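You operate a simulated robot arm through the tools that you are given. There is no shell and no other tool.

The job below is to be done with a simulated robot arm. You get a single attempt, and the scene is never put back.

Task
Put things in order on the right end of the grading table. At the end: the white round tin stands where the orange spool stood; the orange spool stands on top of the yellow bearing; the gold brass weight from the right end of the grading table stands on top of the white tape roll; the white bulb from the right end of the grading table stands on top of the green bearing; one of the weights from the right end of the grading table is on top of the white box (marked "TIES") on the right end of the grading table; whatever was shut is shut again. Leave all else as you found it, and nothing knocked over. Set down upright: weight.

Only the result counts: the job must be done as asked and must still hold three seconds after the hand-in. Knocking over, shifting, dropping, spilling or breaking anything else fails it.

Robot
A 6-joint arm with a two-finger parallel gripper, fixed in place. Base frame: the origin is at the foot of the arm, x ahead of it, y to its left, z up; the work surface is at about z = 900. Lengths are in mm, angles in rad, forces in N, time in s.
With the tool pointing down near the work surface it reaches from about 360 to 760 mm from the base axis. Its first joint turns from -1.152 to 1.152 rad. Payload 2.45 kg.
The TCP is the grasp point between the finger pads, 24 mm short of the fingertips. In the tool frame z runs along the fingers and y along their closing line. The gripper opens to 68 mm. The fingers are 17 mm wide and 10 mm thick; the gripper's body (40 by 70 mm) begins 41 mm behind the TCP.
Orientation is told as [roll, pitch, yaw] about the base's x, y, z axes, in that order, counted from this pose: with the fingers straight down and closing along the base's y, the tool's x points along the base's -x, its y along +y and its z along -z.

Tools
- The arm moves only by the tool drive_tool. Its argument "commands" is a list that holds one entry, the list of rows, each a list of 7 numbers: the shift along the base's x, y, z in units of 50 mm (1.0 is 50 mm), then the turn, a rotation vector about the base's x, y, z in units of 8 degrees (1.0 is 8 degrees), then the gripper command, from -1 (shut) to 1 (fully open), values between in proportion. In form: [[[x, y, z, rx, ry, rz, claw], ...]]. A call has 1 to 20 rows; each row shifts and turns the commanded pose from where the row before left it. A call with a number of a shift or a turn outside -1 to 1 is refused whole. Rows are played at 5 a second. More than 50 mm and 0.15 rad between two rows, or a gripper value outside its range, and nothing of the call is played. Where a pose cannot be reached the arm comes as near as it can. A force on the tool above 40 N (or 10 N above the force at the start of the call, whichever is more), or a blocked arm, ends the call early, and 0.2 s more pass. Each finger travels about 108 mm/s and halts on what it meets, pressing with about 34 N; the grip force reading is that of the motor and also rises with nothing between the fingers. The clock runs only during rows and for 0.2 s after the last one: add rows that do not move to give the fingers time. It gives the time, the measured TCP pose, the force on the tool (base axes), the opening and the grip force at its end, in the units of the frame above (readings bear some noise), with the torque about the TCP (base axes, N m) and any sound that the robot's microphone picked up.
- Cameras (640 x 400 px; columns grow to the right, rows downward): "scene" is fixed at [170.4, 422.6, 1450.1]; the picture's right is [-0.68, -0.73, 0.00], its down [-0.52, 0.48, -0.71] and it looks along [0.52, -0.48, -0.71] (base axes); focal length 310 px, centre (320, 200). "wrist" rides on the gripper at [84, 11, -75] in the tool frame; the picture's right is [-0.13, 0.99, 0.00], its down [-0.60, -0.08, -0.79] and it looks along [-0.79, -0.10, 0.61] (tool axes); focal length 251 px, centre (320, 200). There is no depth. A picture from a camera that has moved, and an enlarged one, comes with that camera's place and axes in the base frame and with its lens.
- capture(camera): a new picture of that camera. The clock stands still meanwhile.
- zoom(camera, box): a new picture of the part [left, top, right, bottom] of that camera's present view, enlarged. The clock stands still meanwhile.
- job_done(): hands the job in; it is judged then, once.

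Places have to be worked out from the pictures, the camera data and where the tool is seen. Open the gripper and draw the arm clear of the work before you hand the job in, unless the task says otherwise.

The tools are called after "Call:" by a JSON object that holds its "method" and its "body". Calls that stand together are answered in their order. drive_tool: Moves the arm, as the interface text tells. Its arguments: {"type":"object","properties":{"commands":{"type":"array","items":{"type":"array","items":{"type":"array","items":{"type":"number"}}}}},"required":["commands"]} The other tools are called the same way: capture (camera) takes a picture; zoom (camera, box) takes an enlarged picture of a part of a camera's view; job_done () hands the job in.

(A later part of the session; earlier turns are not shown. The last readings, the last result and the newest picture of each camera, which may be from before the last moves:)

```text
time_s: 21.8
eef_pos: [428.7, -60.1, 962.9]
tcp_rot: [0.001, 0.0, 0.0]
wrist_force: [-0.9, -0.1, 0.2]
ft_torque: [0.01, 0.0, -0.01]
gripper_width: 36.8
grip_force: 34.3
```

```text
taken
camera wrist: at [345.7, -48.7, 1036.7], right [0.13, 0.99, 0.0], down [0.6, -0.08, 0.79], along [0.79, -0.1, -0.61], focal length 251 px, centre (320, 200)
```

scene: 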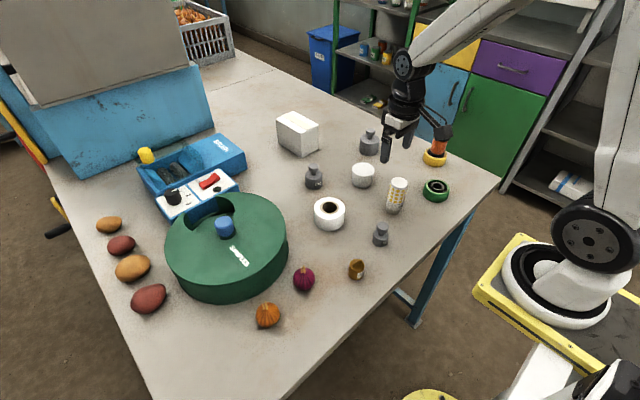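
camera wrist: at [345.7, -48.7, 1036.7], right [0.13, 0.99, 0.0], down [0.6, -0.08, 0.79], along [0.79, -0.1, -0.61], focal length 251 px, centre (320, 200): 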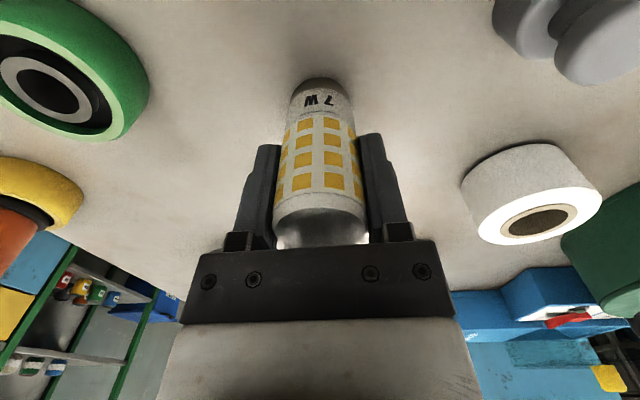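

The bulb is held (36.8 mm). I lift it 65 mm and carry it over the green bearing, then check alignment.

Call:
{"method": "drive_tool", "body": {"commands": [[[0, 0, 0.2, 0, 0, 0, -1], [0, 0, 0.5, 0, 0, 0, -1], [0, 0, 0.4, 0, 0, 0, -1], [0, 0, 0.2, 0, 0, 0, -1], [-0.1, -0.3, 0, 0, 0, 0, -1], [-0.2, -0.6, 0, 0, 0, 0, -1], [-0.2, -0.6, 0, 0, 0, 0, -1], [-0.2, -0.6, 0, 0, 0, 0, -1], [-0.108, -0.296, 0, 0, 0, 0, -1], [0, 0, 0, 0, 0, 0, -1], [0, 0, 0, 0, 0, 0, -1]]]}}

Call:
{"method": "capture", "body": {"camera": "wrist"}}

Call:
{"method": "zoom", "body": {"camera": "wrist", "box": [240, 20, 400, 140]}}

Call:
{"method": "zoom", "body": {"camera": "scene", "box": [400, 140, 470, 210]}}

```text
time_s: 24.2
eef_pos: [389.9, -178.5, 1029.4]
tcp_rot: [0.001, 0.0, 0.0]
wrist_force: [0.7, 0.2, -0.5]
ft_torque: [0.02, -0.01, 0.01]
gripper_width: 37.1
grip_force: 34.2
```

```text
taken
camera wrist: at [306.5, -167.3, 1103.6], right [0.13, 0.99, 0.0], down [0.6, -0.08, 0.79], along [0.79, -0.1, -0.61], focal length 251 px, centre (320, 200)
```

wrist: 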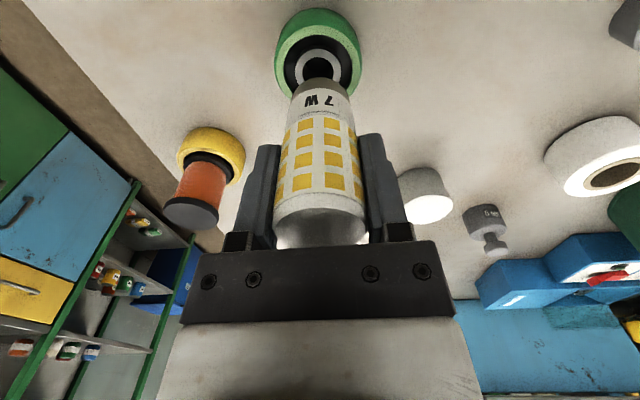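

```text
3.33 times, centred on (320, 80) of wrist
camera zoom: at [306.5, -167.3, 1103.6], right [0.13, 0.99, 0.0], down [0.6, -0.08, 0.79], along [0.79, -0.1, -0.61], focal length 838 px, centre (320, 600)
```

zoom: 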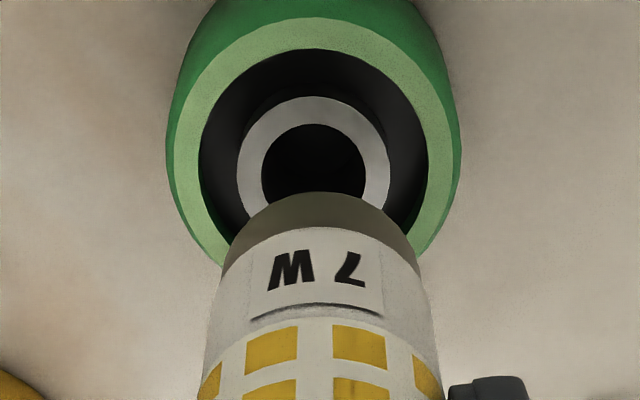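

```text
5.71 times, centred on (435, 175) of scene
camera zoom: at [170.4, 422.6, 1450.1], right [-0.68, -0.73, 0.0], down [-0.52, 0.48, -0.71], along [0.52, -0.48, -0.71], focal length 1771 px, centre (-337, 343)
```

zoom: 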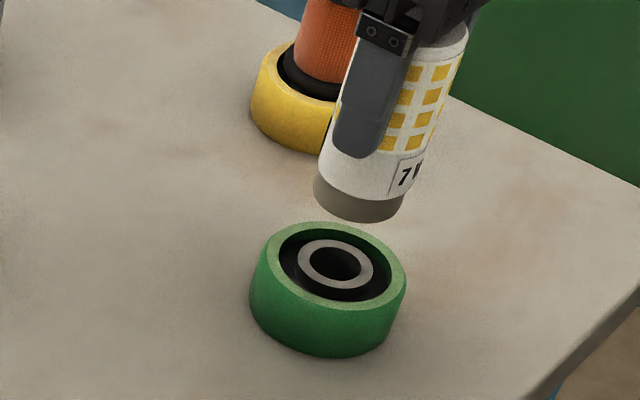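

The bulb is aligned over the green bearing to about 1.5 mm. I correct that and lower most of the way.

Call:
{"method": "drive_tool", "body": {"commands": [[[0, -0.03, 0, 0, 0, 0, -1], [0, 0, -0.25, 0, 0, 0, -1], [0, 0, -0.25, 0, 0, 0, -1], [0, 0, -0.16, 0, 0, 0, -1], [0, 0, 0, 0, 0, 0, -1]]]}}

Call:
{"method": "zoom", "body": {"camera": "wrist", "box": [240, 20, 400, 140]}}

Call:
{"method": "zoom", "body": {"camera": "scene", "box": [400, 140, 470, 210]}}

```text
time_s: 25.4
eef_pos: [388.7, -182.3, 994.8]
tcp_rot: [0.0, 0.001, 0.001]
wrist_force: [-0.8, 0.2, -0.3]
ft_torque: [-0.04, 0.01, 0.0]
gripper_width: 37.2
grip_force: 34.1
```

```text
3.33 times, centred on (320, 80) of wrist
camera zoom: at [306.0, -170.3, 1068.9], right [0.13, 0.99, 0.0], down [0.6, -0.08, 0.79], along [0.79, -0.1, -0.61], focal length 838 px, centre (320, 600)
```

zoom: 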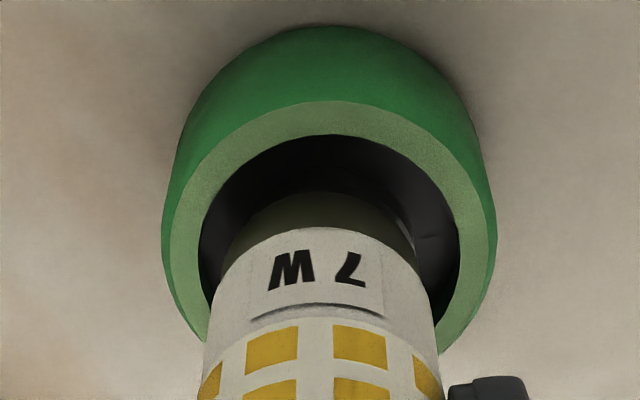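

```text
5.71 times, centred on (435, 175) of scene
camera zoom: at [170.4, 422.6, 1450.1], right [-0.68, -0.73, 0.0], down [-0.52, 0.48, -0.71], along [0.52, -0.48, -0.71], focal length 1771 px, centre (-337, 343)
```

zoom: 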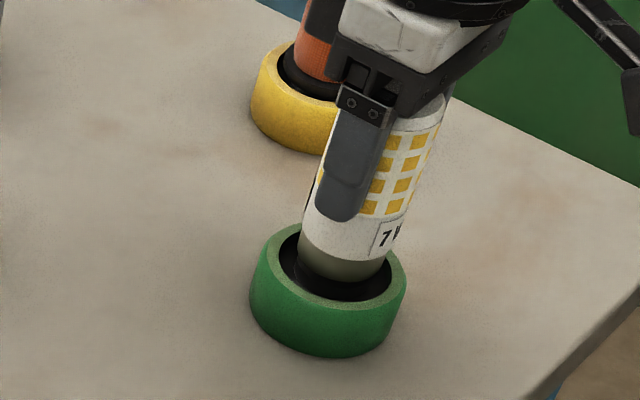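

The reading shows I overshot y by about 1.4 mm. I correct it and go down in small steps toward contact.

Call:
{"method": "drive_tool", "body": {"commands": [[[0, 0.026, 0, 0, 0, 0, -1], [0, 0, -0.04, 0, 0, 0, -1], [0, 0, -0.02, 0, 0, 0, -1], [0, 0, 0, 0, 0, 0, -1]]]}}

Call:
{"method": "zoom", "body": {"camera": "wrist", "box": [240, 20, 400, 140]}}

```text
time_s: 26.4
eef_pos: [387.9, -179.3, 992.3]
tcp_rot: [0.0, 0.002, 0.002]
wrist_force: [-1.0, -0.3, -0.7]
ft_torque: [0.02, 0.03, 0.01]
gripper_width: 37.1
grip_force: 34.0
```

```text
3.33 times, centred on (320, 80) of wrist
camera zoom: at [305.9, -168.2, 1065.6], right [0.13, 0.99, 0.0], down [0.6, -0.08, 0.79], along [0.79, -0.1, -0.61], focal length 838 px, centre (320, 600)
```

zoom: 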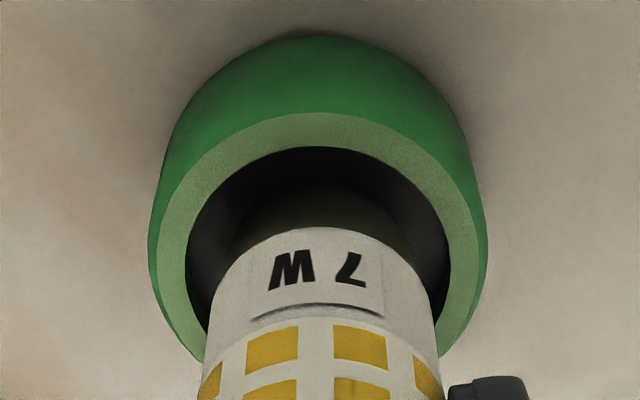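

Alignment is now within 1 mm and the bulb is about 1 mm above the ring. I lower 1 mm at a time.

Call:
{"method": "drive_tool", "body": {"commands": [[[0, -0.008, -0.02, 0, 0, 0, -1], [0, 0, -0.01, 0, 0, 0, -1], [0, 0, 0, 0, 0, 0, -1]]]}}

```text
time_s: 27.2
eef_pos: [388.2, -180.6, 991.4]
tcp_rot: [0.0, 0.0, 0.0]
wrist_force: [-2.1, 3.8, 11.9]
ft_torque: [0.22, 0.12, 0.01]
gripper_width: 37.2
grip_force: 33.9
```

Contact is felt at 12 N. I look before releasing to be sure it sits flat.

Call:
{"method": "zoom", "body": {"camera": "wrist", "box": [240, 20, 400, 140]}}

Call:
{"method": "zoom", "body": {"camera": "scene", "box": [410, 150, 460, 210]}}

```text
3.33 times, centred on (320, 80) of wrist
camera zoom: at [305.7, -169.0, 1064.5], right [0.13, 0.99, 0.0], down [0.6, -0.08, 0.79], along [0.79, -0.1, -0.61], focal length 838 px, centre (320, 600)
```

zoom: 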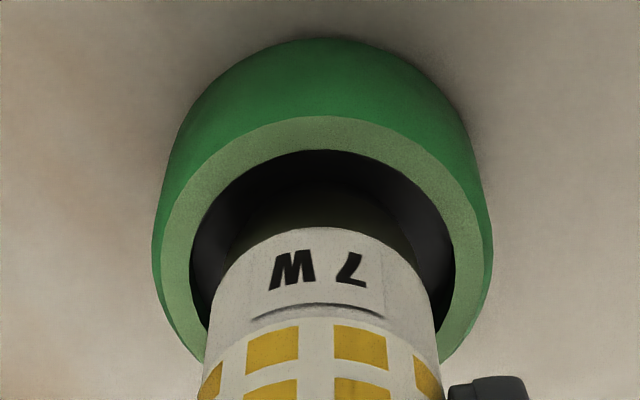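

```text
6.67 times, centred on (435, 180) of scene
camera zoom: at [170.2, 422.8, 1450.0], right [-0.68, -0.73, 0.0], down [-0.52, 0.48, -0.71], along [0.52, -0.48, -0.7], focal length 2067 px, centre (-447, 333)
```

zoom: 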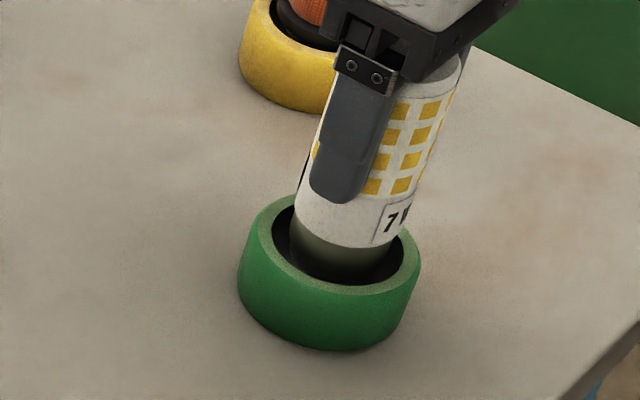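

The bulb is centred and resting on the ring. I relieve the pressure a little and open the fingers gradually.

Call:
{"method": "drive_tool", "body": {"commands": [[[0, 0, 0.014, 0, 0, 0, -1], [0, 0, 0, 0, 0, 0, 0.15], [0, 0, 0, 0, 0, 0, 0.3], [0, 0, 0, 0, 0, 0, 0.6], [0, 0, 0, 0, 0, 0, 1], [0, 0, 0, 0, 0, 0, 1]]]}}

Call:
{"method": "capture", "body": {"camera": "wrist"}}

Call:
{"method": "zoom", "body": {"camera": "scene", "box": [400, 120, 480, 210]}}

```text
time_s: 28.6
eef_pos: [389.3, -180.2, 990.6]
tcp_rot: [-0.001, 0.0, 0.0]
wrist_force: [-0.2, -0.2, -0.2]
ft_torque: [-0.01, 0.02, 0.03]
gripper_width: 67.8
grip_force: 0.1
```

```text
taken
camera wrist: at [306.0, -169.0, 1065.1], right [0.13, 0.99, 0.0], down [0.6, -0.08, 0.79], along [0.79, -0.1, -0.61], focal length 251 px, centre (320, 200)
```

wrist: 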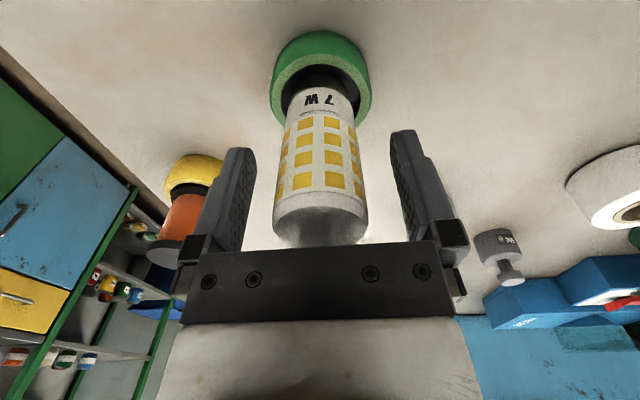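

```text
4.44 times, centred on (440, 165) of scene
camera zoom: at [170.4, 422.6, 1450.1], right [-0.68, -0.73, 0.0], down [-0.52, 0.48, -0.71], along [0.52, -0.48, -0.71], focal length 1378 px, centre (-213, 356)
```

zoom: 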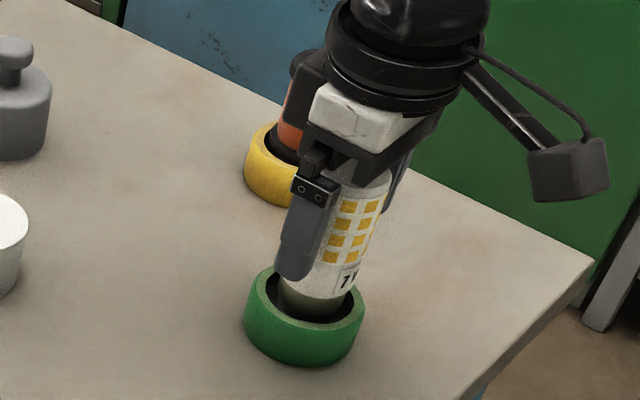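

The bulb stands steady on the green bearing. I rise clear of it and travel over the tin, stopping above it to check alignment.

Call:
{"method": "drive_tool", "body": {"commands": [[[0, 0, 0.3, 0, 0, 0, 1], [0, 0, 0.6, 0, 0, 0, 1], [0, 0, 0.7, 0, 0, 0, 1], [0, 0, 0, 0, 0, 0, 1], [0.647, 0.403, 0, 0, 0, 0, 1], [0.647, 0.403, 0, 0, 0, 0, 1], [0.647, 0.403, 0, 0, 0, 0, 1], [0.647, 0.403, 0, 0, 0, 0, 1], [0.647, 0.403, 0, 0, 0, 0, 1], [0, 0, -0.6, 0, 0, 0, 1], [0, 0, -0.8, 0, 0, 0, 1], [0, 0, 0, 0, 0, 0, 1], [0, 0, 0, 0, 0, 0, 1]]]}}

Call:
{"method": "capture", "body": {"camera": "wrist"}}

Call:
{"method": "capture", "body": {"camera": "scene"}}

```text
time_s: 31.4
eef_pos: [552.4, -79.7, 999.1]
tcp_rot: [0.0, 0.0, 0.0]
wrist_force: [0.0, -0.2, -0.8]
ft_torque: [0.0, -0.02, 0.0]
gripper_width: 68.0
grip_force: 0.0
```

```text
taken
camera wrist: at [468.8, -68.0, 1074.1], right [0.13, 0.99, 0.0], down [0.6, -0.08, 0.79], along [0.79, -0.1, -0.61], focal length 251 px, centre (320, 200)
```

wrist: 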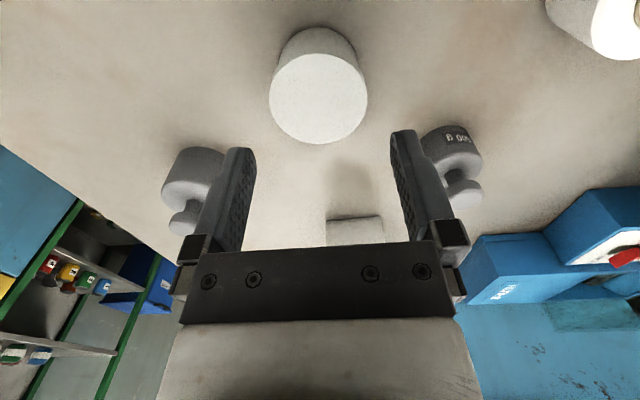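

```text
taken
```

scene: 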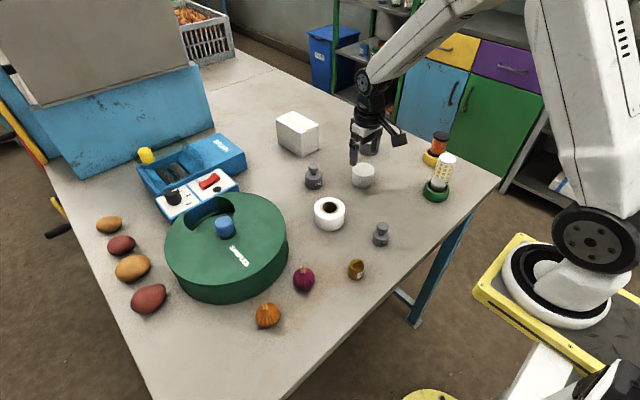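

The tin is about 1.3 mm off in both axes; I correct and lower to z≈929 around it.

Call:
{"method": "drive_tool", "body": {"commands": [[[-0.026, -0.024, 0, 0, 0, 0, 1], [0, 0, -0.5, 0, 0, 0, 1], [0, 0, -0.5, 0, 0, 0, 1], [0, 0, -0.3, 0, 0, 0, 1], [0, 0, -0.1, 0, 0, 0, 1], [0, 0, 0, 0, 0, 0, 1]]]}}

Call:
{"method": "capture", "body": {"camera": "wrist"}}

```text
time_s: 32.8
eef_pos: [549.5, -80.6, 929.8]
tcp_rot: [0.001, 0.001, 0.001]
wrist_force: [0.5, 0.5, -0.2]
ft_torque: [0.0, 0.03, 0.0]
gripper_width: 68.0
grip_force: 0.1
```

```text
taken
camera wrist: at [466.8, -68.5, 1004.2], right [0.13, 0.99, 0.0], down [0.6, -0.08, 0.79], along [0.79, -0.1, -0.61], focal length 251 px, centre (320, 200)
```

wrist: 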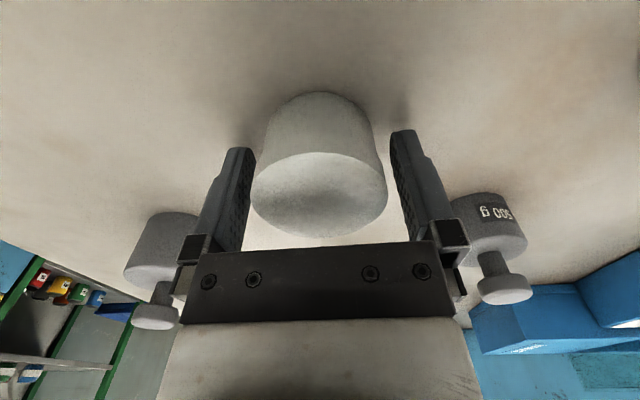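

The tin is centred between the fingers. I close on it.

Call:
{"method": "drive_tool", "body": {"commands": [[[0, 0, 0, 0, 0, 0, 0.7], [0, 0, 0, 0, 0, 0, -1], [0, 0, 0, 0, 0, 0, -1], [0, 0, 0, 0, 0, 0, -1]]]}}

Call:
{"method": "zoom", "body": {"camera": "wrist", "box": [220, 70, 420, 250]}}

```text
time_s: 33.8
eef_pos: [549.5, -79.7, 930.0]
tcp_rot: [-0.001, 0.0, 0.0]
wrist_force: [-0.4, -0.7, 0.9]
ft_torque: [-0.01, -0.05, -0.03]
gripper_width: 55.2
grip_force: 34.1
```

```text
2.22 times, centred on (320, 160) of wrist
camera zoom: at [466.7, -68.5, 1004.3], right [0.13, 0.99, 0.0], down [0.6, -0.08, 0.79], along [0.79, -0.1, -0.61], focal length 559 px, centre (320, 289)
```

zoom: 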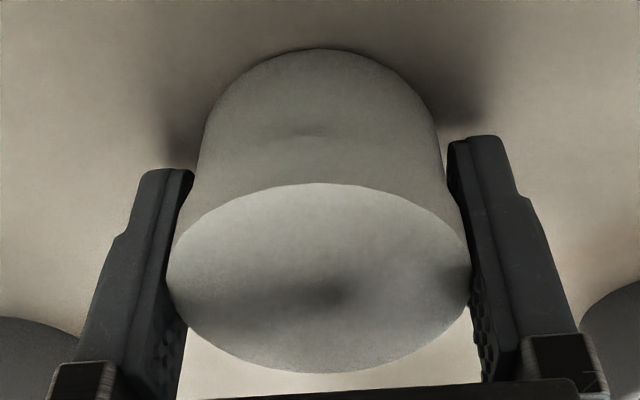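

The tin is held (55.2 mm). I lift it well above everything and carry it to the spool's former spot (731, 100), stopping high.

Call:
{"method": "drive_tool", "body": {"commands": [[[0, 0, 0.2, 0, 0, 0, -1], [0, 0, 0.5, 0, 0, 0, -1], [0, 0, 0.7, 0, 0, 0, -1], [0, 0, 0.6, 0, 0, 0, -1], [0, 0, 0.2, 0, 0, 0, -1], [0.3, 0.3, 0, 0, 0, 0, -1], [0.6, 0.6, 0, 0, 0, 0, -1], [0.6, 0.6, 0, 0, 0, 0, -1], [0.6, 0.6, 0, 0, 0, 0, -1], [0.6, 0.6, 0, 0, 0, 0, -1], [0.6, 0.6, 0, 0, 0, 0, -1], [0.29, 0.294, 0, 0, 0, 0, -1], [0, 0, 0, 0, 0, 0, -1], [0, 0, 0, 0, 0, 0, -1]]]}}

Call:
{"method": "capture", "body": {"camera": "wrist"}}

Call:
{"method": "zoom", "body": {"camera": "scene", "box": [210, 100, 330, 200]}}

```text
time_s: 36.8
eef_pos: [727.5, 99.7, 1039.9]
tcp_rot: [-0.001, 0.001, 0.0]
wrist_force: [-0.8, -0.6, -1.0]
ft_torque: [-0.01, 0.01, 0.01]
gripper_width: 55.5
grip_force: 33.6
```

```text
taken
camera wrist: at [645.3, 111.9, 1114.9], right [0.13, 0.99, 0.0], down [0.6, -0.08, 0.79], along [0.79, -0.1, -0.61], focal length 251 px, centre (320, 200)
```

wrist: 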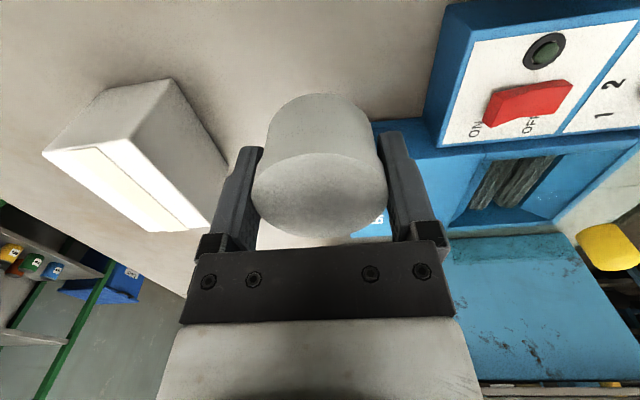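

```text
4.00 times, centred on (270, 150) of scene
camera zoom: at [170.4, 422.6, 1450.1], right [-0.68, -0.73, 0.0], down [-0.52, 0.48, -0.71], along [0.52, -0.48, -0.71], focal length 1240 px, centre (520, 400)
```

zoom: 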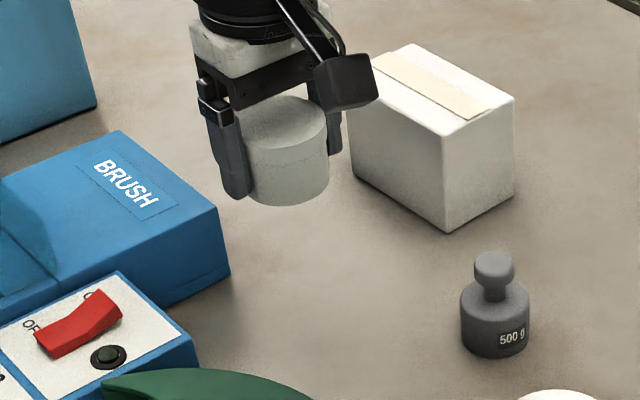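

The tin is over the spot with clear space from the BRUSH unit and the box. I lower it to just above the table.

Call:
{"method": "drive_tool", "body": {"commands": [[[0.018, -0.01, -0.3, 0, 0, 0, -1], [0, 0, -0.6, 0, 0, 0, -1], [0, 0, -0.6, 0, 0, 0, -1], [0, 0, -0.4, 0, 0, 0, -1], [0, 0, -0.2, 0, 0, 0, -1], [0, 0, 0, 0, 0, 0, -1], [0, 0, 0, 0, 0, 0, -1]]]}}

Call:
{"method": "capture", "body": {"camera": "wrist"}}

Call:
{"method": "zoom", "body": {"camera": "scene", "box": [210, 100, 330, 200]}}

```text
time_s: 38.4
eef_pos: [729.5, 100.6, 935.2]
tcp_rot: [0.0, 0.0, 0.0]
wrist_force: [-0.6, -0.1, -0.6]
ft_torque: [0.01, 0.0, 0.0]
gripper_width: 55.7
grip_force: 34.3
```

```text
taken
camera wrist: at [647.7, 110.8, 1010.2], right [0.13, 0.99, 0.0], down [0.6, -0.08, 0.79], along [0.79, -0.1, -0.61], focal length 251 px, centre (320, 200)
```

wrist: 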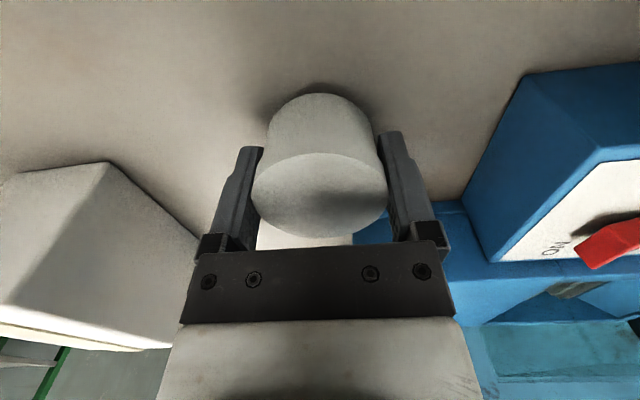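

```text
4.00 times, centred on (270, 150) of scene
camera zoom: at [170.4, 422.6, 1450.1], right [-0.68, -0.73, 0.0], down [-0.52, 0.48, -0.71], along [0.52, -0.48, -0.71], focal length 1240 px, centre (520, 400)
```

zoom: 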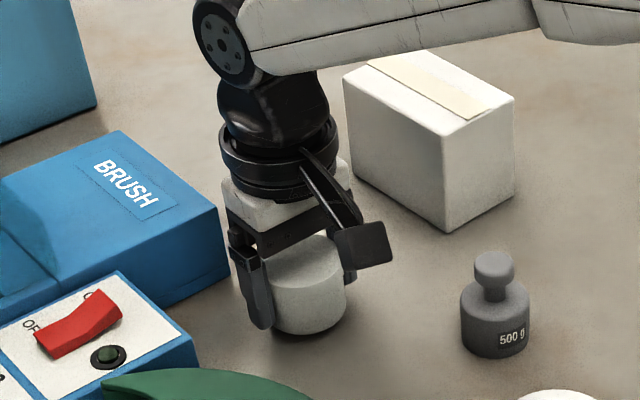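

The tin is about 6 mm above the table and 1.5 mm off in x. I correct and lower to contact in small steps.

Call:
{"method": "drive_tool", "body": {"commands": [[[-0.024, 0.006, -0.04, 0, 0, 0, -1], [0, 0, -0.04, 0, 0, 0, -1], [0, 0, -0.02, 0, 0, 0, -1], [0, 0, 0, 0, 0, 0, -1]]]}}

Call:
{"method": "drive_tool", "body": {"commands": [[[0, 0, -0.02, 0, 0, 0, -1], [0, 0, 0, 0, 0, 0, -1]]]}}

```text
time_s: 39.4
eef_pos: [729.5, 99.2, 930.8]
tcp_rot: [0.0, 0.0, 0.0]
wrist_force: [0.2, 0.7, -0.9]
ft_torque: [0.02, 0.01, 0.02]
gripper_width: 55.3
grip_force: 33.9
```

```text
time_s: 40.0
eef_pos: [730.3, 100.1, 928.7]
tcp_rot: [0.002, -0.001, 0.0]
wrist_force: [-0.5, -0.8, 3.2]
ft_torque: [0.04, 0.08, 0.01]
gripper_width: 55.5
grip_force: 34.3
```

Contact at 3 N: the tin touches the table. I open the fingers.

Call:
{"method": "drive_tool", "body": {"commands": [[[0, 0, 0, 0, 0, 0, 0.7], [0, 0, 0, 0, 0, 0, 1], [0, 0, 0, 0, 0, 0, 1], [0, 0, 0, 0, 0, 0, 1]]]}}

Call:
{"method": "capture", "body": {"camera": "wrist"}}

Call:
{"method": "zoom", "body": {"camera": "scene", "box": [210, 100, 330, 200]}}

```text
time_s: 41.0
eef_pos: [729.4, 98.3, 930.6]
tcp_rot: [-0.001, 0.001, 0.0]
wrist_force: [-0.2, 0.1, 0.0]
ft_torque: [0.01, -0.02, -0.01]
gripper_width: 68.0
grip_force: 0.0
```

```text
taken
camera wrist: at [646.0, 110.4, 1003.7], right [0.13, 0.99, 0.0], down [0.6, -0.08, 0.79], along [0.79, -0.1, -0.61], focal length 251 px, centre (320, 200)
```

wrist: 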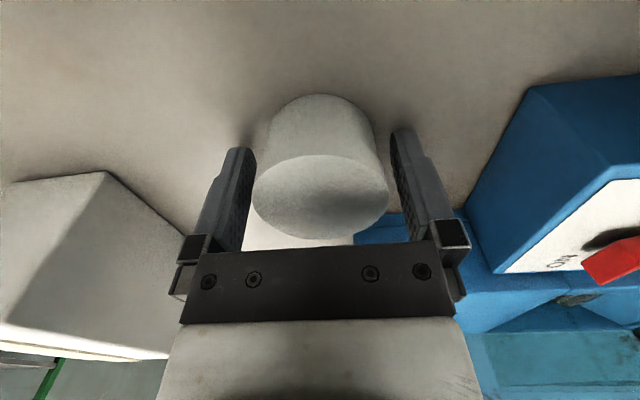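

```text
4.00 times, centred on (270, 150) of scene
camera zoom: at [170.4, 422.6, 1450.1], right [-0.68, -0.73, 0.0], down [-0.52, 0.48, -0.71], along [0.52, -0.48, -0.71], focal length 1240 px, centre (520, 400)
```

zoom: 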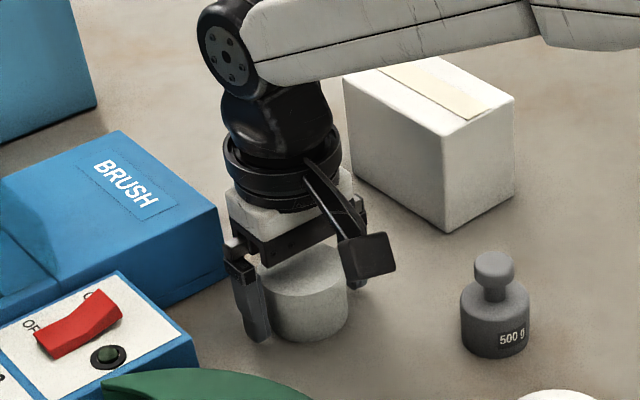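

The tin now stands at about (731, 99.5). I rise and test the reach over the near part of the TIES box while viewing its top.

Call:
{"method": "drive_tool", "body": {"commands": [[[0, 0, 0.3, 0, 0, 0, 1], [0, 0, 0.7, 0, 0, 0, 1], [0, 0, 0.8, 0, 0, 0, 1], [0, 0, 0.8, 0, 0, 0, 1], [-0.4, -0.4, 0, 0, 0, 0, 1], [-0.4, -0.7, 0, 0, 0, 0, 1], [-0.4, -0.7, 0, 0, 0, 0, 1], [0, -0.7, 0, 0, 0, 0, 1], [0, -0.7, 0, 0, 0, 0, 1], [0, 0, 0, 0, 0, 0, 1], [0, 0, 0, 0, 0, 0, 1]]]}}

Call:
{"method": "capture", "body": {"camera": "wrist"}}

Call:
{"method": "zoom", "body": {"camera": "scene", "box": [220, 100, 400, 210]}}

```text
time_s: 43.4
eef_pos: [667.5, -61.3, 1061.8]
tcp_rot: [0.0, 0.0, -0.001]
wrist_force: [0.5, -0.2, 0.0]
ft_torque: [0.01, -0.04, 0.0]
gripper_width: 68.0
grip_force: 0.0
```

```text
taken
camera wrist: at [584.8, -50.3, 1136.1], right [0.13, 0.99, 0.0], down [0.6, -0.08, 0.79], along [0.79, -0.1, -0.61], focal length 251 px, centre (320, 200)
```

wrist: 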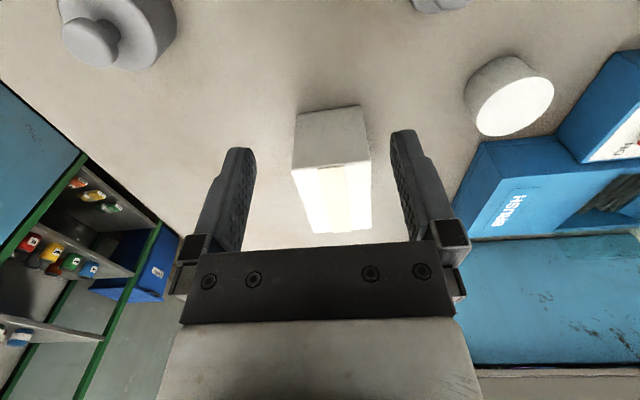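

```text
3.56 times, centred on (310, 155) of scene
camera zoom: at [170.4, 422.6, 1450.1], right [-0.68, -0.73, 0.0], down [-0.52, 0.48, -0.71], along [0.52, -0.48, -0.71], focal length 1102 px, centre (356, 360)
```

zoom: 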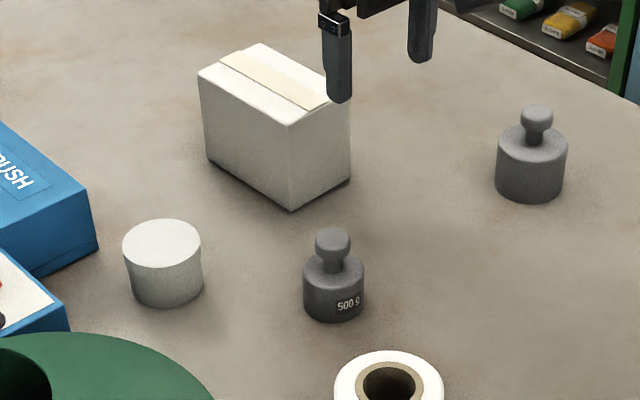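

I zoom in on the box to work out where its edges and top lie.

Call:
{"method": "zoom", "body": {"camera": "wrist", "box": [260, 90, 400, 250]}}

Call:
{"method": "zoom", "body": {"camera": "scene", "box": [265, 100, 335, 170]}}

```text
2.50 times, centred on (330, 170) of wrist
camera zoom: at [584.8, -50.3, 1136.1], right [0.13, 0.99, 0.0], down [0.6, -0.08, 0.79], along [0.79, -0.1, -0.61], focal length 629 px, centre (295, 275)
```

zoom: 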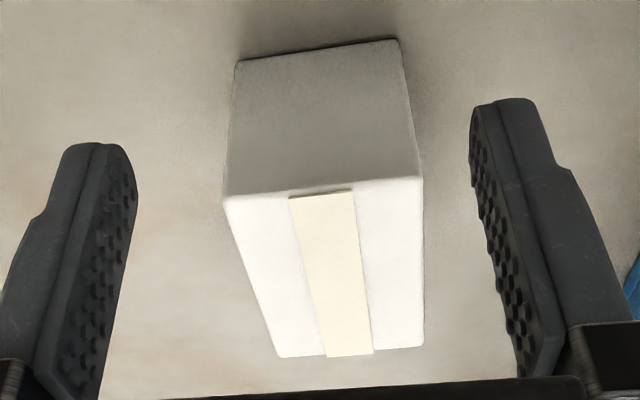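

```text
5.71 times, centred on (300, 135) of scene
camera zoom: at [170.4, 422.6, 1450.1], right [-0.68, -0.73, 0.0], down [-0.52, 0.48, -0.71], along [0.52, -0.48, -0.71], focal length 1771 px, centre (434, 571)
```

zoom: 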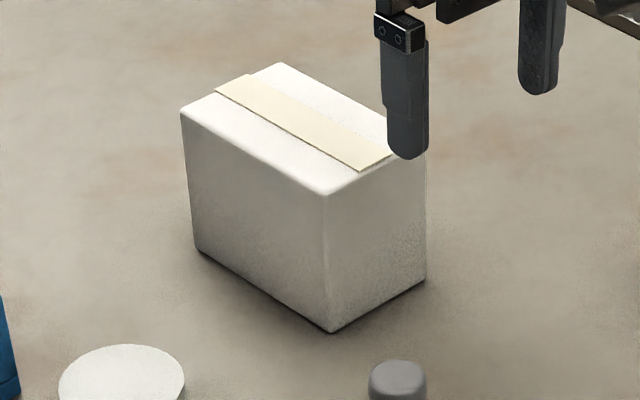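

The box spans about x 737–848, y -95 to -25, with its top at z 981. I test how far the arm reaches over it, staying above the top.

Call:
{"method": "drive_tool", "body": {"commands": [[[0.6, 0, 0, 0, 0, 0, 1], [0.6, 0, 0, 0, 0, 0, 1], [0.6, 0, 0, 0, 0, 0, 1], [0.1, 0, -0.3, 0, 0, 0, 1], [0, 0, -0.4, 0, 0, 0, 1], [0, 0, 0, 0, 0, 0, 1], [0, 0, 0, 0, 0, 0, 1]]]}}

Call:
{"method": "capture", "body": {"camera": "wrist"}}

Call:
{"method": "zoom", "body": {"camera": "scene", "box": [265, 80, 335, 170]}}

```text
time_s: 45.0
eef_pos: [763.2, -58.3, 1023.7]
tcp_rot: [0.0, -0.001, 0.0]
wrist_force: [-1.0, -0.2, 0.0]
ft_torque: [-0.01, 0.01, -0.01]
gripper_width: 67.9
grip_force: 0.1
```

```text
taken
camera wrist: at [681.3, -47.6, 1098.7], right [0.13, 0.99, 0.0], down [0.6, -0.08, 0.79], along [0.79, -0.1, -0.61], focal length 251 px, centre (320, 200)
```

wrist: 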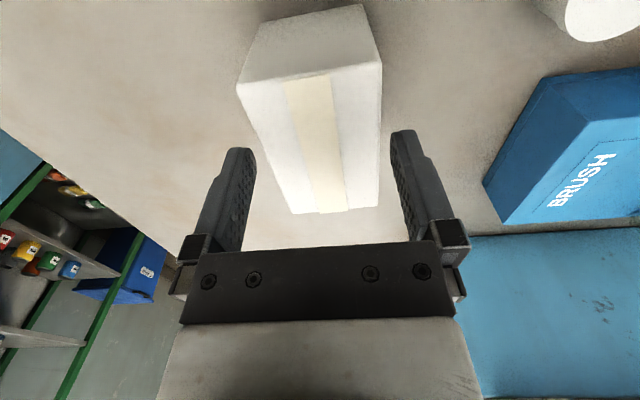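

```text
4.44 times, centred on (300, 125) of scene
camera zoom: at [170.4, 422.6, 1450.1], right [-0.68, -0.73, 0.0], down [-0.52, 0.48, -0.71], along [0.52, -0.48, -0.71], focal length 1378 px, centre (409, 533)
```

zoom: 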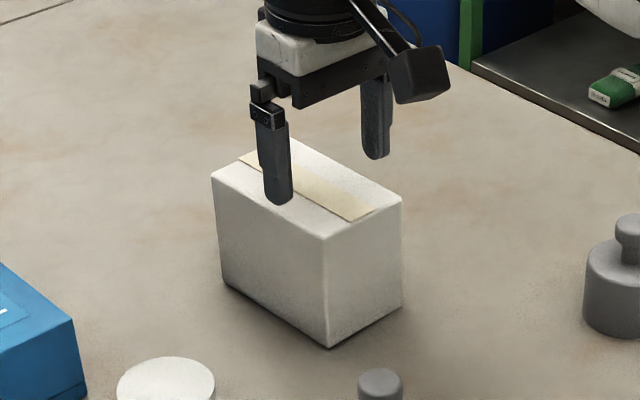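

The arm reaches x≈765 over the box without trouble. I choose the nearby 500 g weight for the box, and move back to view it.

Call:
{"method": "drive_tool", "body": {"commands": [[[0, 0, 0.7, 0, 0, 0, 1], [-0.75, 0.26, 0, 0, 0, 0, 1], [-0.75, 0.26, 0, 0, 0, 0, 1], [-0.75, 0.26, 0, 0, 0, 0, 1], [-0.75, 0.26, 0, 0, 0, 0, 1], [-0.75, 0.26, 0, 0, 0, 0, 1], [-0.75, 0.26, 0, 0, 0, 0, 1], [0, 0, 0, 0, 0, 0, 1], [0, 0, 0, 0, 0, 0, 1]]]}}

Call:
{"method": "capture", "body": {"camera": "wrist"}}

Call:
{"method": "zoom", "body": {"camera": "wrist", "box": [260, 90, 400, 220]}}

```text
time_s: 47.0
eef_pos: [538.3, 17.8, 1058.6]
tcp_rot: [0.0, 0.0, 0.0]
wrist_force: [-0.2, -0.4, 0.9]
ft_torque: [0.01, 0.01, 0.02]
gripper_width: 67.7
grip_force: 0.0
```

```text
taken
camera wrist: at [455.7, 29.9, 1133.1], right [0.13, 0.99, 0.0], down [0.6, -0.08, 0.79], along [0.79, -0.1, -0.61], focal length 251 px, centre (320, 200)
```

wrist: 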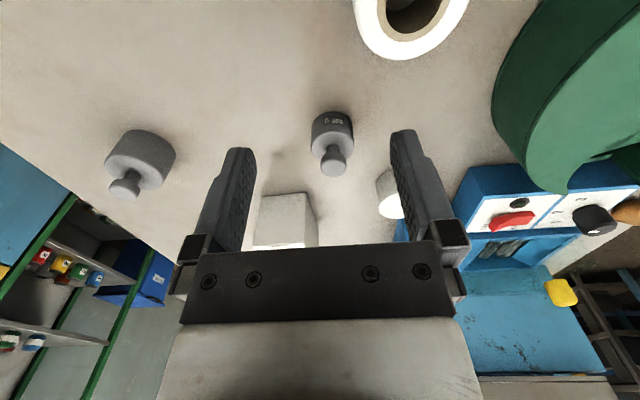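

```text
3.08 times, centred on (330, 155) of wrist
camera zoom: at [455.7, 29.9, 1133.1], right [0.13, 0.99, 0.0], down [0.6, -0.08, 0.79], along [0.79, -0.1, -0.61], focal length 774 px, centre (289, 338)
```

zoom: 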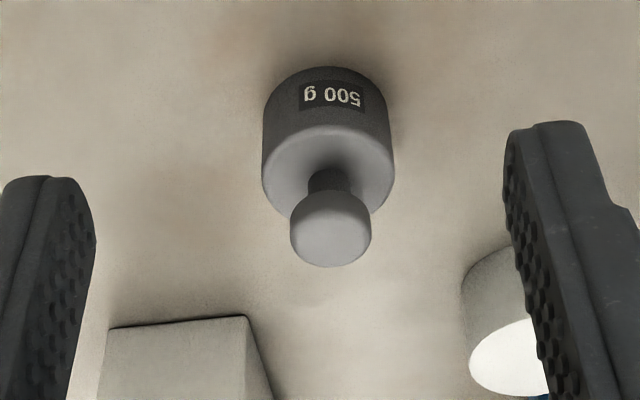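

The 500 g weight is at about (629.7, 22), top near z 960. I move over it and check.

Call:
{"method": "drive_tool", "body": {"commands": [[[0.6, 0.02, 0, 0, 0, 0, 1], [0.6, 0.02, 0, 0, 0, 0, 1], [0.6, 0.02, 0, 0, 0, 0, 1], [0, 0, -0.5, 0, 0, 0, 1], [0, 0, -0.5, 0, 0, 0, 1], [0, 0, 0, 0, 0, 0, 1], [0, 0, 0, 0, 0, 0, 1]]]}}

Call:
{"method": "zoom", "body": {"camera": "wrist", "box": [220, 20, 420, 200]}}

```text
time_s: 48.6
eef_pos: [629.2, 19.7, 1009.9]
tcp_rot: [0.002, 0.0, -0.002]
wrist_force: [0.3, 0.3, 0.1]
ft_torque: [-0.02, -0.02, 0.01]
gripper_width: 68.0
grip_force: 0.1
```

```text
2.22 times, centred on (320, 110) of wrist
camera zoom: at [545.9, 31.4, 1084.3], right [0.13, 0.99, 0.0], down [0.6, -0.08, 0.79], along [0.79, -0.1, -0.61], focal length 559 px, centre (320, 400)
```

zoom: 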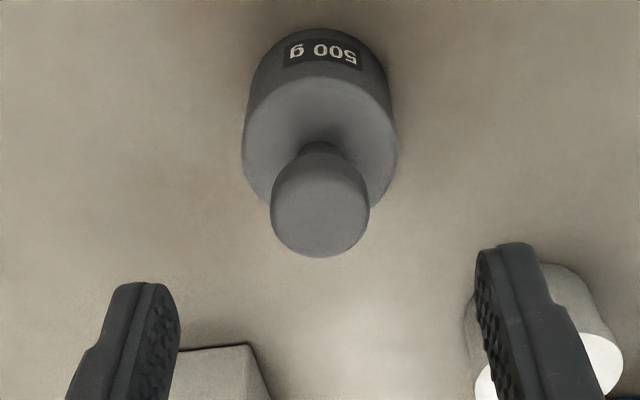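

The weight is centred. I lower to z≈929 and then close on its body.

Call:
{"method": "drive_tool", "body": {"commands": [[[0, 0, -0.5, 0, 0, 0, 1], [0, 0, -0.5, 0, 0, 0, 1], [0, 0, -0.4, 0, 0, 0, 1], [0, 0, -0.2, 0, 0, 0, 1], [0, 0, 0, 0, 0, 0, 1], [0, 0, 0, 0, 0, 0, 1]]]}}

Call:
{"method": "capture", "body": {"camera": "wrist"}}

Call:
{"method": "drive_tool", "body": {"commands": [[[0, 0, 0, 0, 0, 0, 0.5], [0, 0, 0, 0, 0, 0, -1], [0, 0, 0, 0, 0, 0, -1], [0, 0, 0, 0, 0, 0, -1]]]}}

Call:
{"method": "zoom", "body": {"camera": "wrist", "box": [220, 70, 420, 250]}}

```text
time_s: 50.0
eef_pos: [628.3, 18.7, 930.3]
tcp_rot: [0.001, -0.001, 0.0]
wrist_force: [-0.2, 0.1, 0.0]
ft_torque: [0.03, 0.02, 0.0]
gripper_width: 68.1
grip_force: 0.1
```

```text
taken
camera wrist: at [545.1, 31.1, 1003.6], right [0.13, 0.99, 0.0], down [0.6, -0.08, 0.79], along [0.79, -0.1, -0.61], focal length 251 px, centre (320, 200)
```

wrist: 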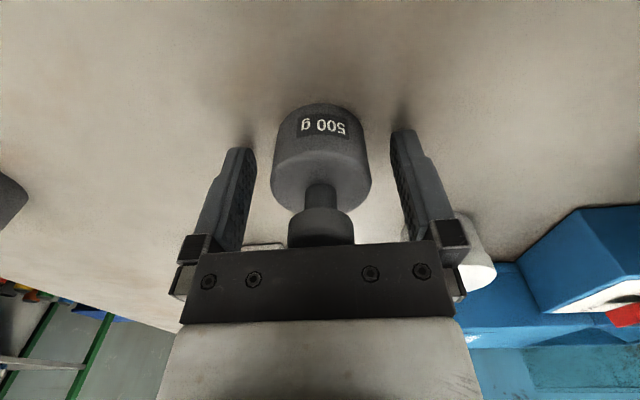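

```text
time_s: 51.0
eef_pos: [627.4, 19.5, 930.2]
tcp_rot: [0.0, 0.0, 0.001]
wrist_force: [0.6, -0.2, -0.1]
ft_torque: [0.03, -0.01, -0.03]
gripper_width: 45.0
grip_force: 33.7
```

```text
2.22 times, centred on (320, 160) of wrist
camera zoom: at [545.1, 31.1, 1003.7], right [0.13, 0.99, 0.0], down [0.6, -0.08, 0.79], along [0.79, -0.1, -0.61], focal length 559 px, centre (320, 289)
```

zoom: 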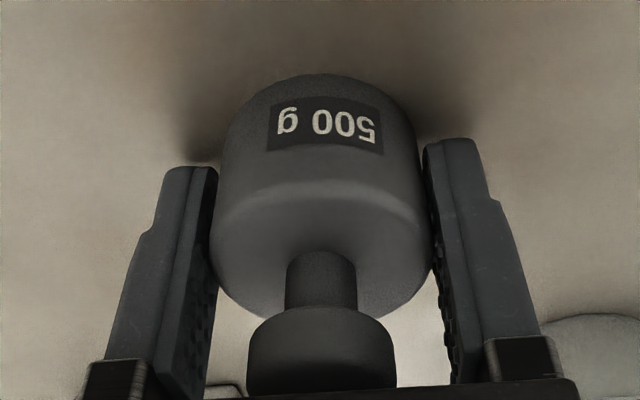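

The 500 g weight is held (45 mm). I lift it to z≈1049, carry it over the near part of the box, and look.

Call:
{"method": "drive_tool", "body": {"commands": [[[0, 0, 0.2, 0, 0, 0, -1], [0, 0, 0.5, 0, 0, 0, -1], [0, 0, 0.7, 0, 0, 0, -1], [0, 0, 0.7, 0, 0, 0, -1], [0, 0, 0.3, 0, 0, 0, -1], [0.35, -0.2, 0, 0, 0, 0, -1], [0.6, -0.36, 0, 0, 0, 0, -1], [0.6, -0.36, 0, 0, 0, 0, -1], [0.6, -0.36, 0, 0, 0, 0, -1], [0.4, -0.24, 0, 0, 0, 0, -1], [0.18, -0.1, 0, 0, 0, 0, -1], [0, 0, 0, 0, 0, 0, -1], [0, 0, 0, 0, 0, 0, -1]]]}}

Call:
{"method": "capture", "body": {"camera": "wrist"}}

Call:
{"method": "zoom", "body": {"camera": "wrist", "box": [220, 20, 420, 200]}}

Call:
{"method": "zoom", "body": {"camera": "scene", "box": [265, 80, 335, 170]}}

```text
time_s: 53.8
eef_pos: [765.3, -60.0, 1050.2]
tcp_rot: [0.001, 0.0, 0.0]
wrist_force: [0.0, 0.8, -4.9]
ft_torque: [-0.01, 0.02, -0.01]
gripper_width: 44.9
grip_force: 33.6
```

```text
taken
camera wrist: at [681.6, -49.6, 1124.6], right [0.13, 0.99, 0.0], down [0.6, -0.08, 0.79], along [0.79, -0.1, -0.61], focal length 251 px, centre (320, 200)
```

wrist: 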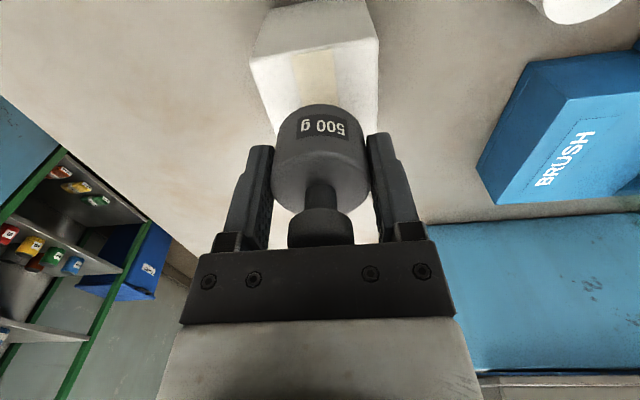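

```text
2.22 times, centred on (320, 110) of wrist
camera zoom: at [681.6, -49.6, 1124.6], right [0.13, 0.99, 0.0], down [0.6, -0.08, 0.79], along [0.79, -0.1, -0.61], focal length 559 px, centre (320, 400)
```

zoom: 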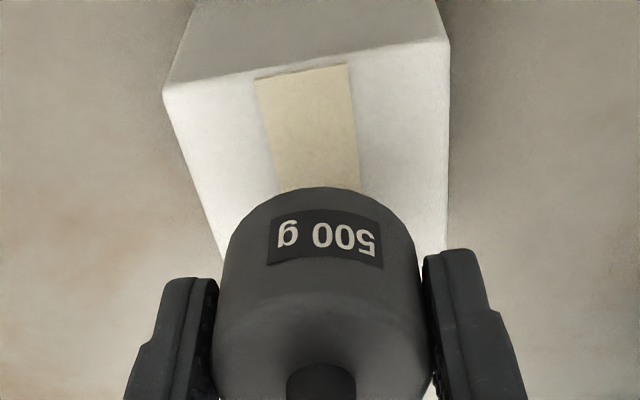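

```text
4.44 times, centred on (300, 125) of scene
camera zoom: at [170.5, 422.6, 1450.0], right [-0.68, -0.73, 0.0], down [-0.52, 0.48, -0.71], along [0.52, -0.48, -0.71], focal length 1378 px, centre (409, 533)
```

zoom: 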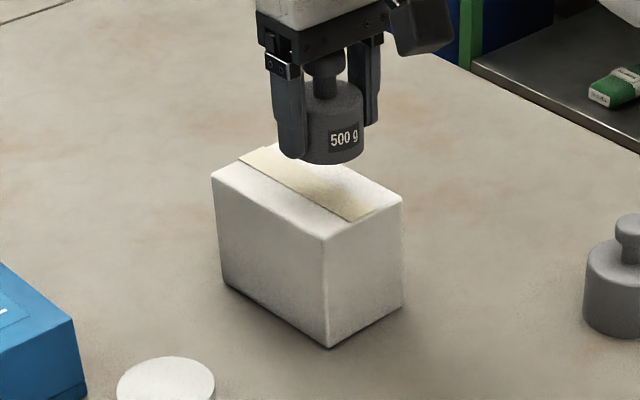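

The weight is over the box about 30 mm behind its near edge and centred across it. I lower most of the way.

Call:
{"method": "drive_tool", "body": {"commands": [[[0.02, 0, -0.2, 0, 0, 0, -1], [0, 0, -0.3, 0, 0, 0, -1], [0, 0, -0.18, 0, 0, 0, -1], [0, 0, 0, 0, 0, 0, -1]]]}}

Call:
{"method": "zoom", "body": {"camera": "scene", "box": [275, 90, 325, 160]}}

Call:
{"method": "zoom", "body": {"camera": "wrist", "box": [220, 20, 420, 200]}}

```text
time_s: 54.8
eef_pos: [768.1, -61.3, 1015.2]
tcp_rot: [0.0, 0.0, 0.0]
wrist_force: [1.2, 0.2, -4.8]
ft_torque: [-0.01, -0.02, 0.01]
gripper_width: 44.7
grip_force: 33.9
```

```text
5.71 times, centred on (300, 125) of scene
camera zoom: at [170.5, 422.6, 1450.0], right [-0.68, -0.73, 0.0], down [-0.52, 0.48, -0.71], along [0.52, -0.48, -0.71], focal length 1771 px, centre (434, 629)
```

zoom: 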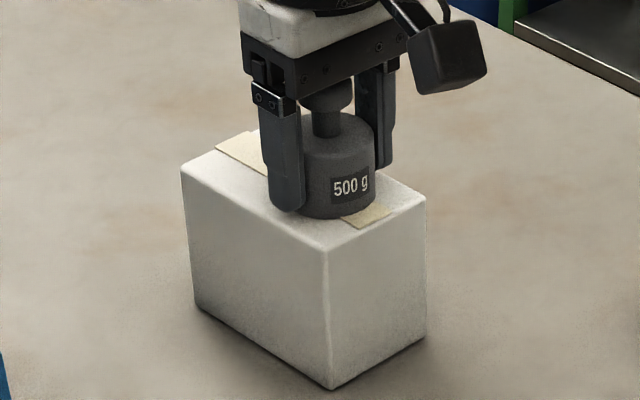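

```text
2.22 times, centred on (320, 110) of wrist
camera zoom: at [683.8, -49.7, 1089.0], right [0.13, 0.99, 0.0], down [0.6, -0.08, 0.79], along [0.79, -0.1, -0.61], focal length 559 px, centre (320, 400)
```

zoom: 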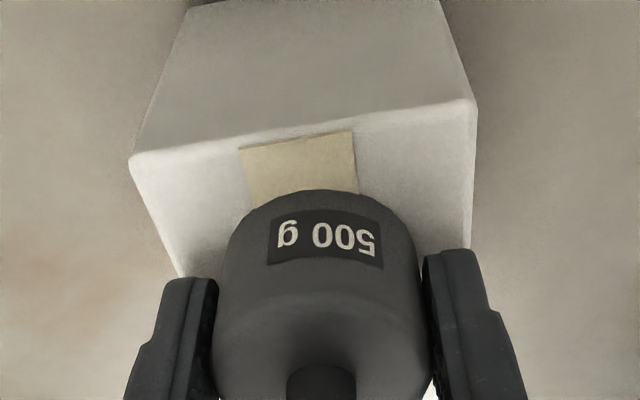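

The weight is about 4 mm above the box top and well inside its edges. I lower in small steps to contact.

Call:
{"method": "drive_tool", "body": {"commands": [[[0, 0, -0.03, 0, 0, 0, -1], [0, 0, -0.03, 0, 0, 0, -1], [0, 0, 0, 0, 0, 0, -1]]]}}

Call:
{"method": "drive_tool", "body": {"commands": [[[0, 0, -0.02, 0, 0, 0, -1], [0, 0, 0, 0, 0, 0, -1]]]}}

```text
time_s: 55.6
eef_pos: [767.4, -60.6, 1015.3]
tcp_rot: [0.0, -0.004, 0.001]
wrist_force: [-3.5, -0.3, 10.5]
ft_torque: [0.01, 0.36, 0.01]
gripper_width: 44.8
grip_force: 33.6
```

```text
time_s: 56.2
eef_pos: [767.7, -60.9, 1014.9]
tcp_rot: [0.0, -0.004, 0.0]
wrist_force: [-7.0, -1.6, 22.6]
ft_torque: [-0.01, 0.37, -0.09]
gripper_width: 45.0
grip_force: 34.4
```

Contact came slightly earlier than expected and the force has built to 23 N. I ease back up to relieve it before releasing.

Call:
{"method": "drive_tool", "body": {"commands": [[[0, 0, 0.03, 0, 0, 0, -1], [0, 0, 0, 0, 0, 0, -1]]]}}

Call:
{"method": "zoom", "body": {"camera": "wrist", "box": [220, 20, 420, 200]}}

Call:
{"method": "zoom", "body": {"camera": "scene", "box": [275, 90, 325, 160]}}

```text
time_s: 56.8
eef_pos: [766.4, -61.9, 1015.3]
tcp_rot: [0.001, -0.004, -0.001]
wrist_force: [1.8, -2.3, 17.8]
ft_torque: [-0.05, -0.09, 0.0]
gripper_width: 44.8
grip_force: 34.0
```

```text
2.22 times, centred on (320, 110) of wrist
camera zoom: at [683.7, -49.5, 1088.1], right [0.13, 0.99, 0.0], down [0.6, -0.08, 0.8], along [0.79, -0.1, -0.61], focal length 559 px, centre (320, 400)
```

zoom: 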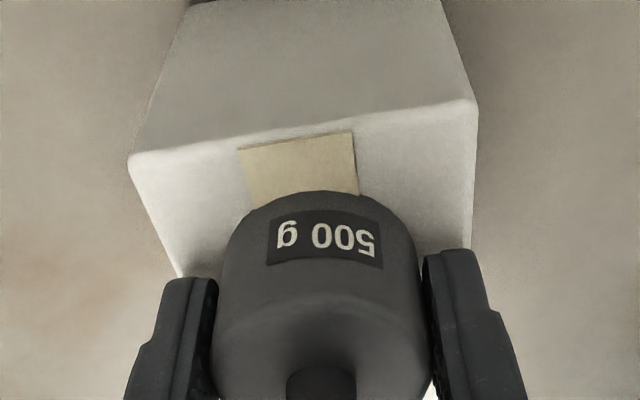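

```text
5.71 times, centred on (300, 125) of scene
camera zoom: at [170.0, 422.6, 1450.1], right [-0.68, -0.73, 0.0], down [-0.52, 0.48, -0.71], along [0.52, -0.48, -0.7], focal length 1771 px, centre (434, 629)
```

zoom: 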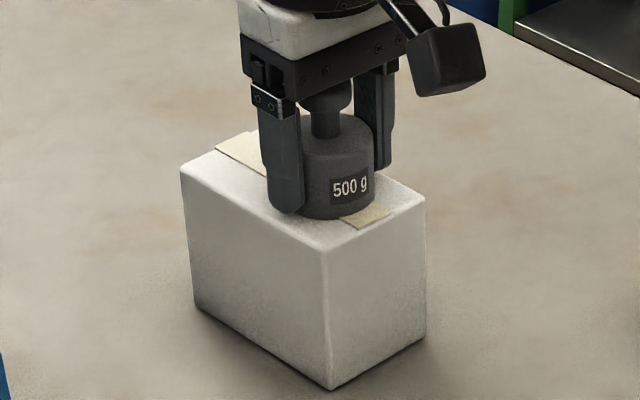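

Still 18 N; I raise another 1.5 mm in two steps to relieve the load.

Call:
{"method": "drive_tool", "body": {"commands": [[[0, 0, 0.015, 0, 0, 0, -1], [0, 0, 0.015, 0, 0, 0, -1], [0, 0, 0, 0, 0, 0, -1]]]}}

```text
time_s: 57.6
eef_pos: [768.2, -59.3, 1014.0]
tcp_rot: [0.0, 0.002, -0.001]
wrist_force: [4.8, -3.6, 8.5]
ft_torque: [-0.11, -0.4, -0.06]
gripper_width: 44.6
grip_force: 34.0
```

Force is down to 8 N. One more half millimetre up, then I open the fingers gradually.

Call:
{"method": "drive_tool", "body": {"commands": [[[0, 0, 0.012, 0, 0, 0, -1], [0, 0, 0, 0, 0, 0, -1], [0, 0, 0, 0, 0, 0, 0.4], [0, 0, 0, 0, 0, 0, 0.6], [0, 0, 0, 0, 0, 0, 1], [0, 0, 0, 0, 0, 0, 1]]]}}

Call:
{"method": "zoom", "body": {"camera": "wrist", "box": [180, 0, 460, 250]}}

Call:
{"method": "zoom", "body": {"camera": "scene", "box": [275, 90, 325, 160]}}

```text
time_s: 59.0
eef_pos: [767.2, -60.2, 1015.6]
tcp_rot: [0.002, 0.0, -0.002]
wrist_force: [-0.3, 0.1, -0.1]
ft_torque: [0.0, -0.03, 0.02]
gripper_width: 68.1
grip_force: 0.0
```

```text
1.60 times, centred on (320, 125) of wrist
camera zoom: at [683.4, -48.7, 1089.4], right [0.13, 0.99, 0.0], down [0.6, -0.08, 0.79], along [0.79, -0.1, -0.61], focal length 402 px, centre (320, 320)
```

zoom: 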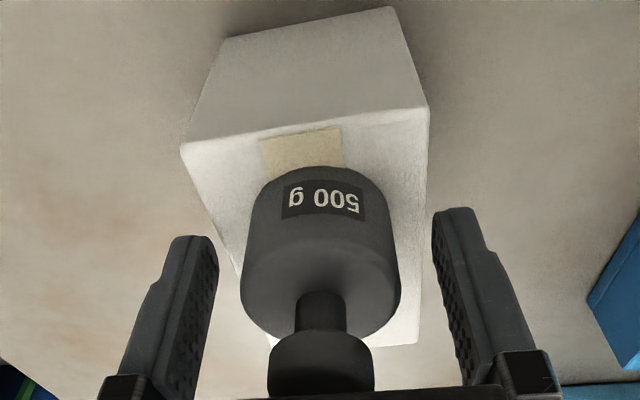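

```text
5.71 times, centred on (300, 125) of scene
camera zoom: at [170.4, 422.6, 1450.1], right [-0.68, -0.73, 0.0], down [-0.52, 0.48, -0.71], along [0.52, -0.48, -0.71], focal length 1771 px, centre (434, 629)
```

zoom: 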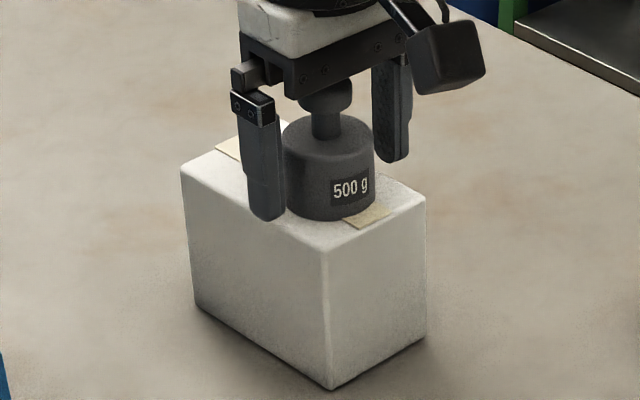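

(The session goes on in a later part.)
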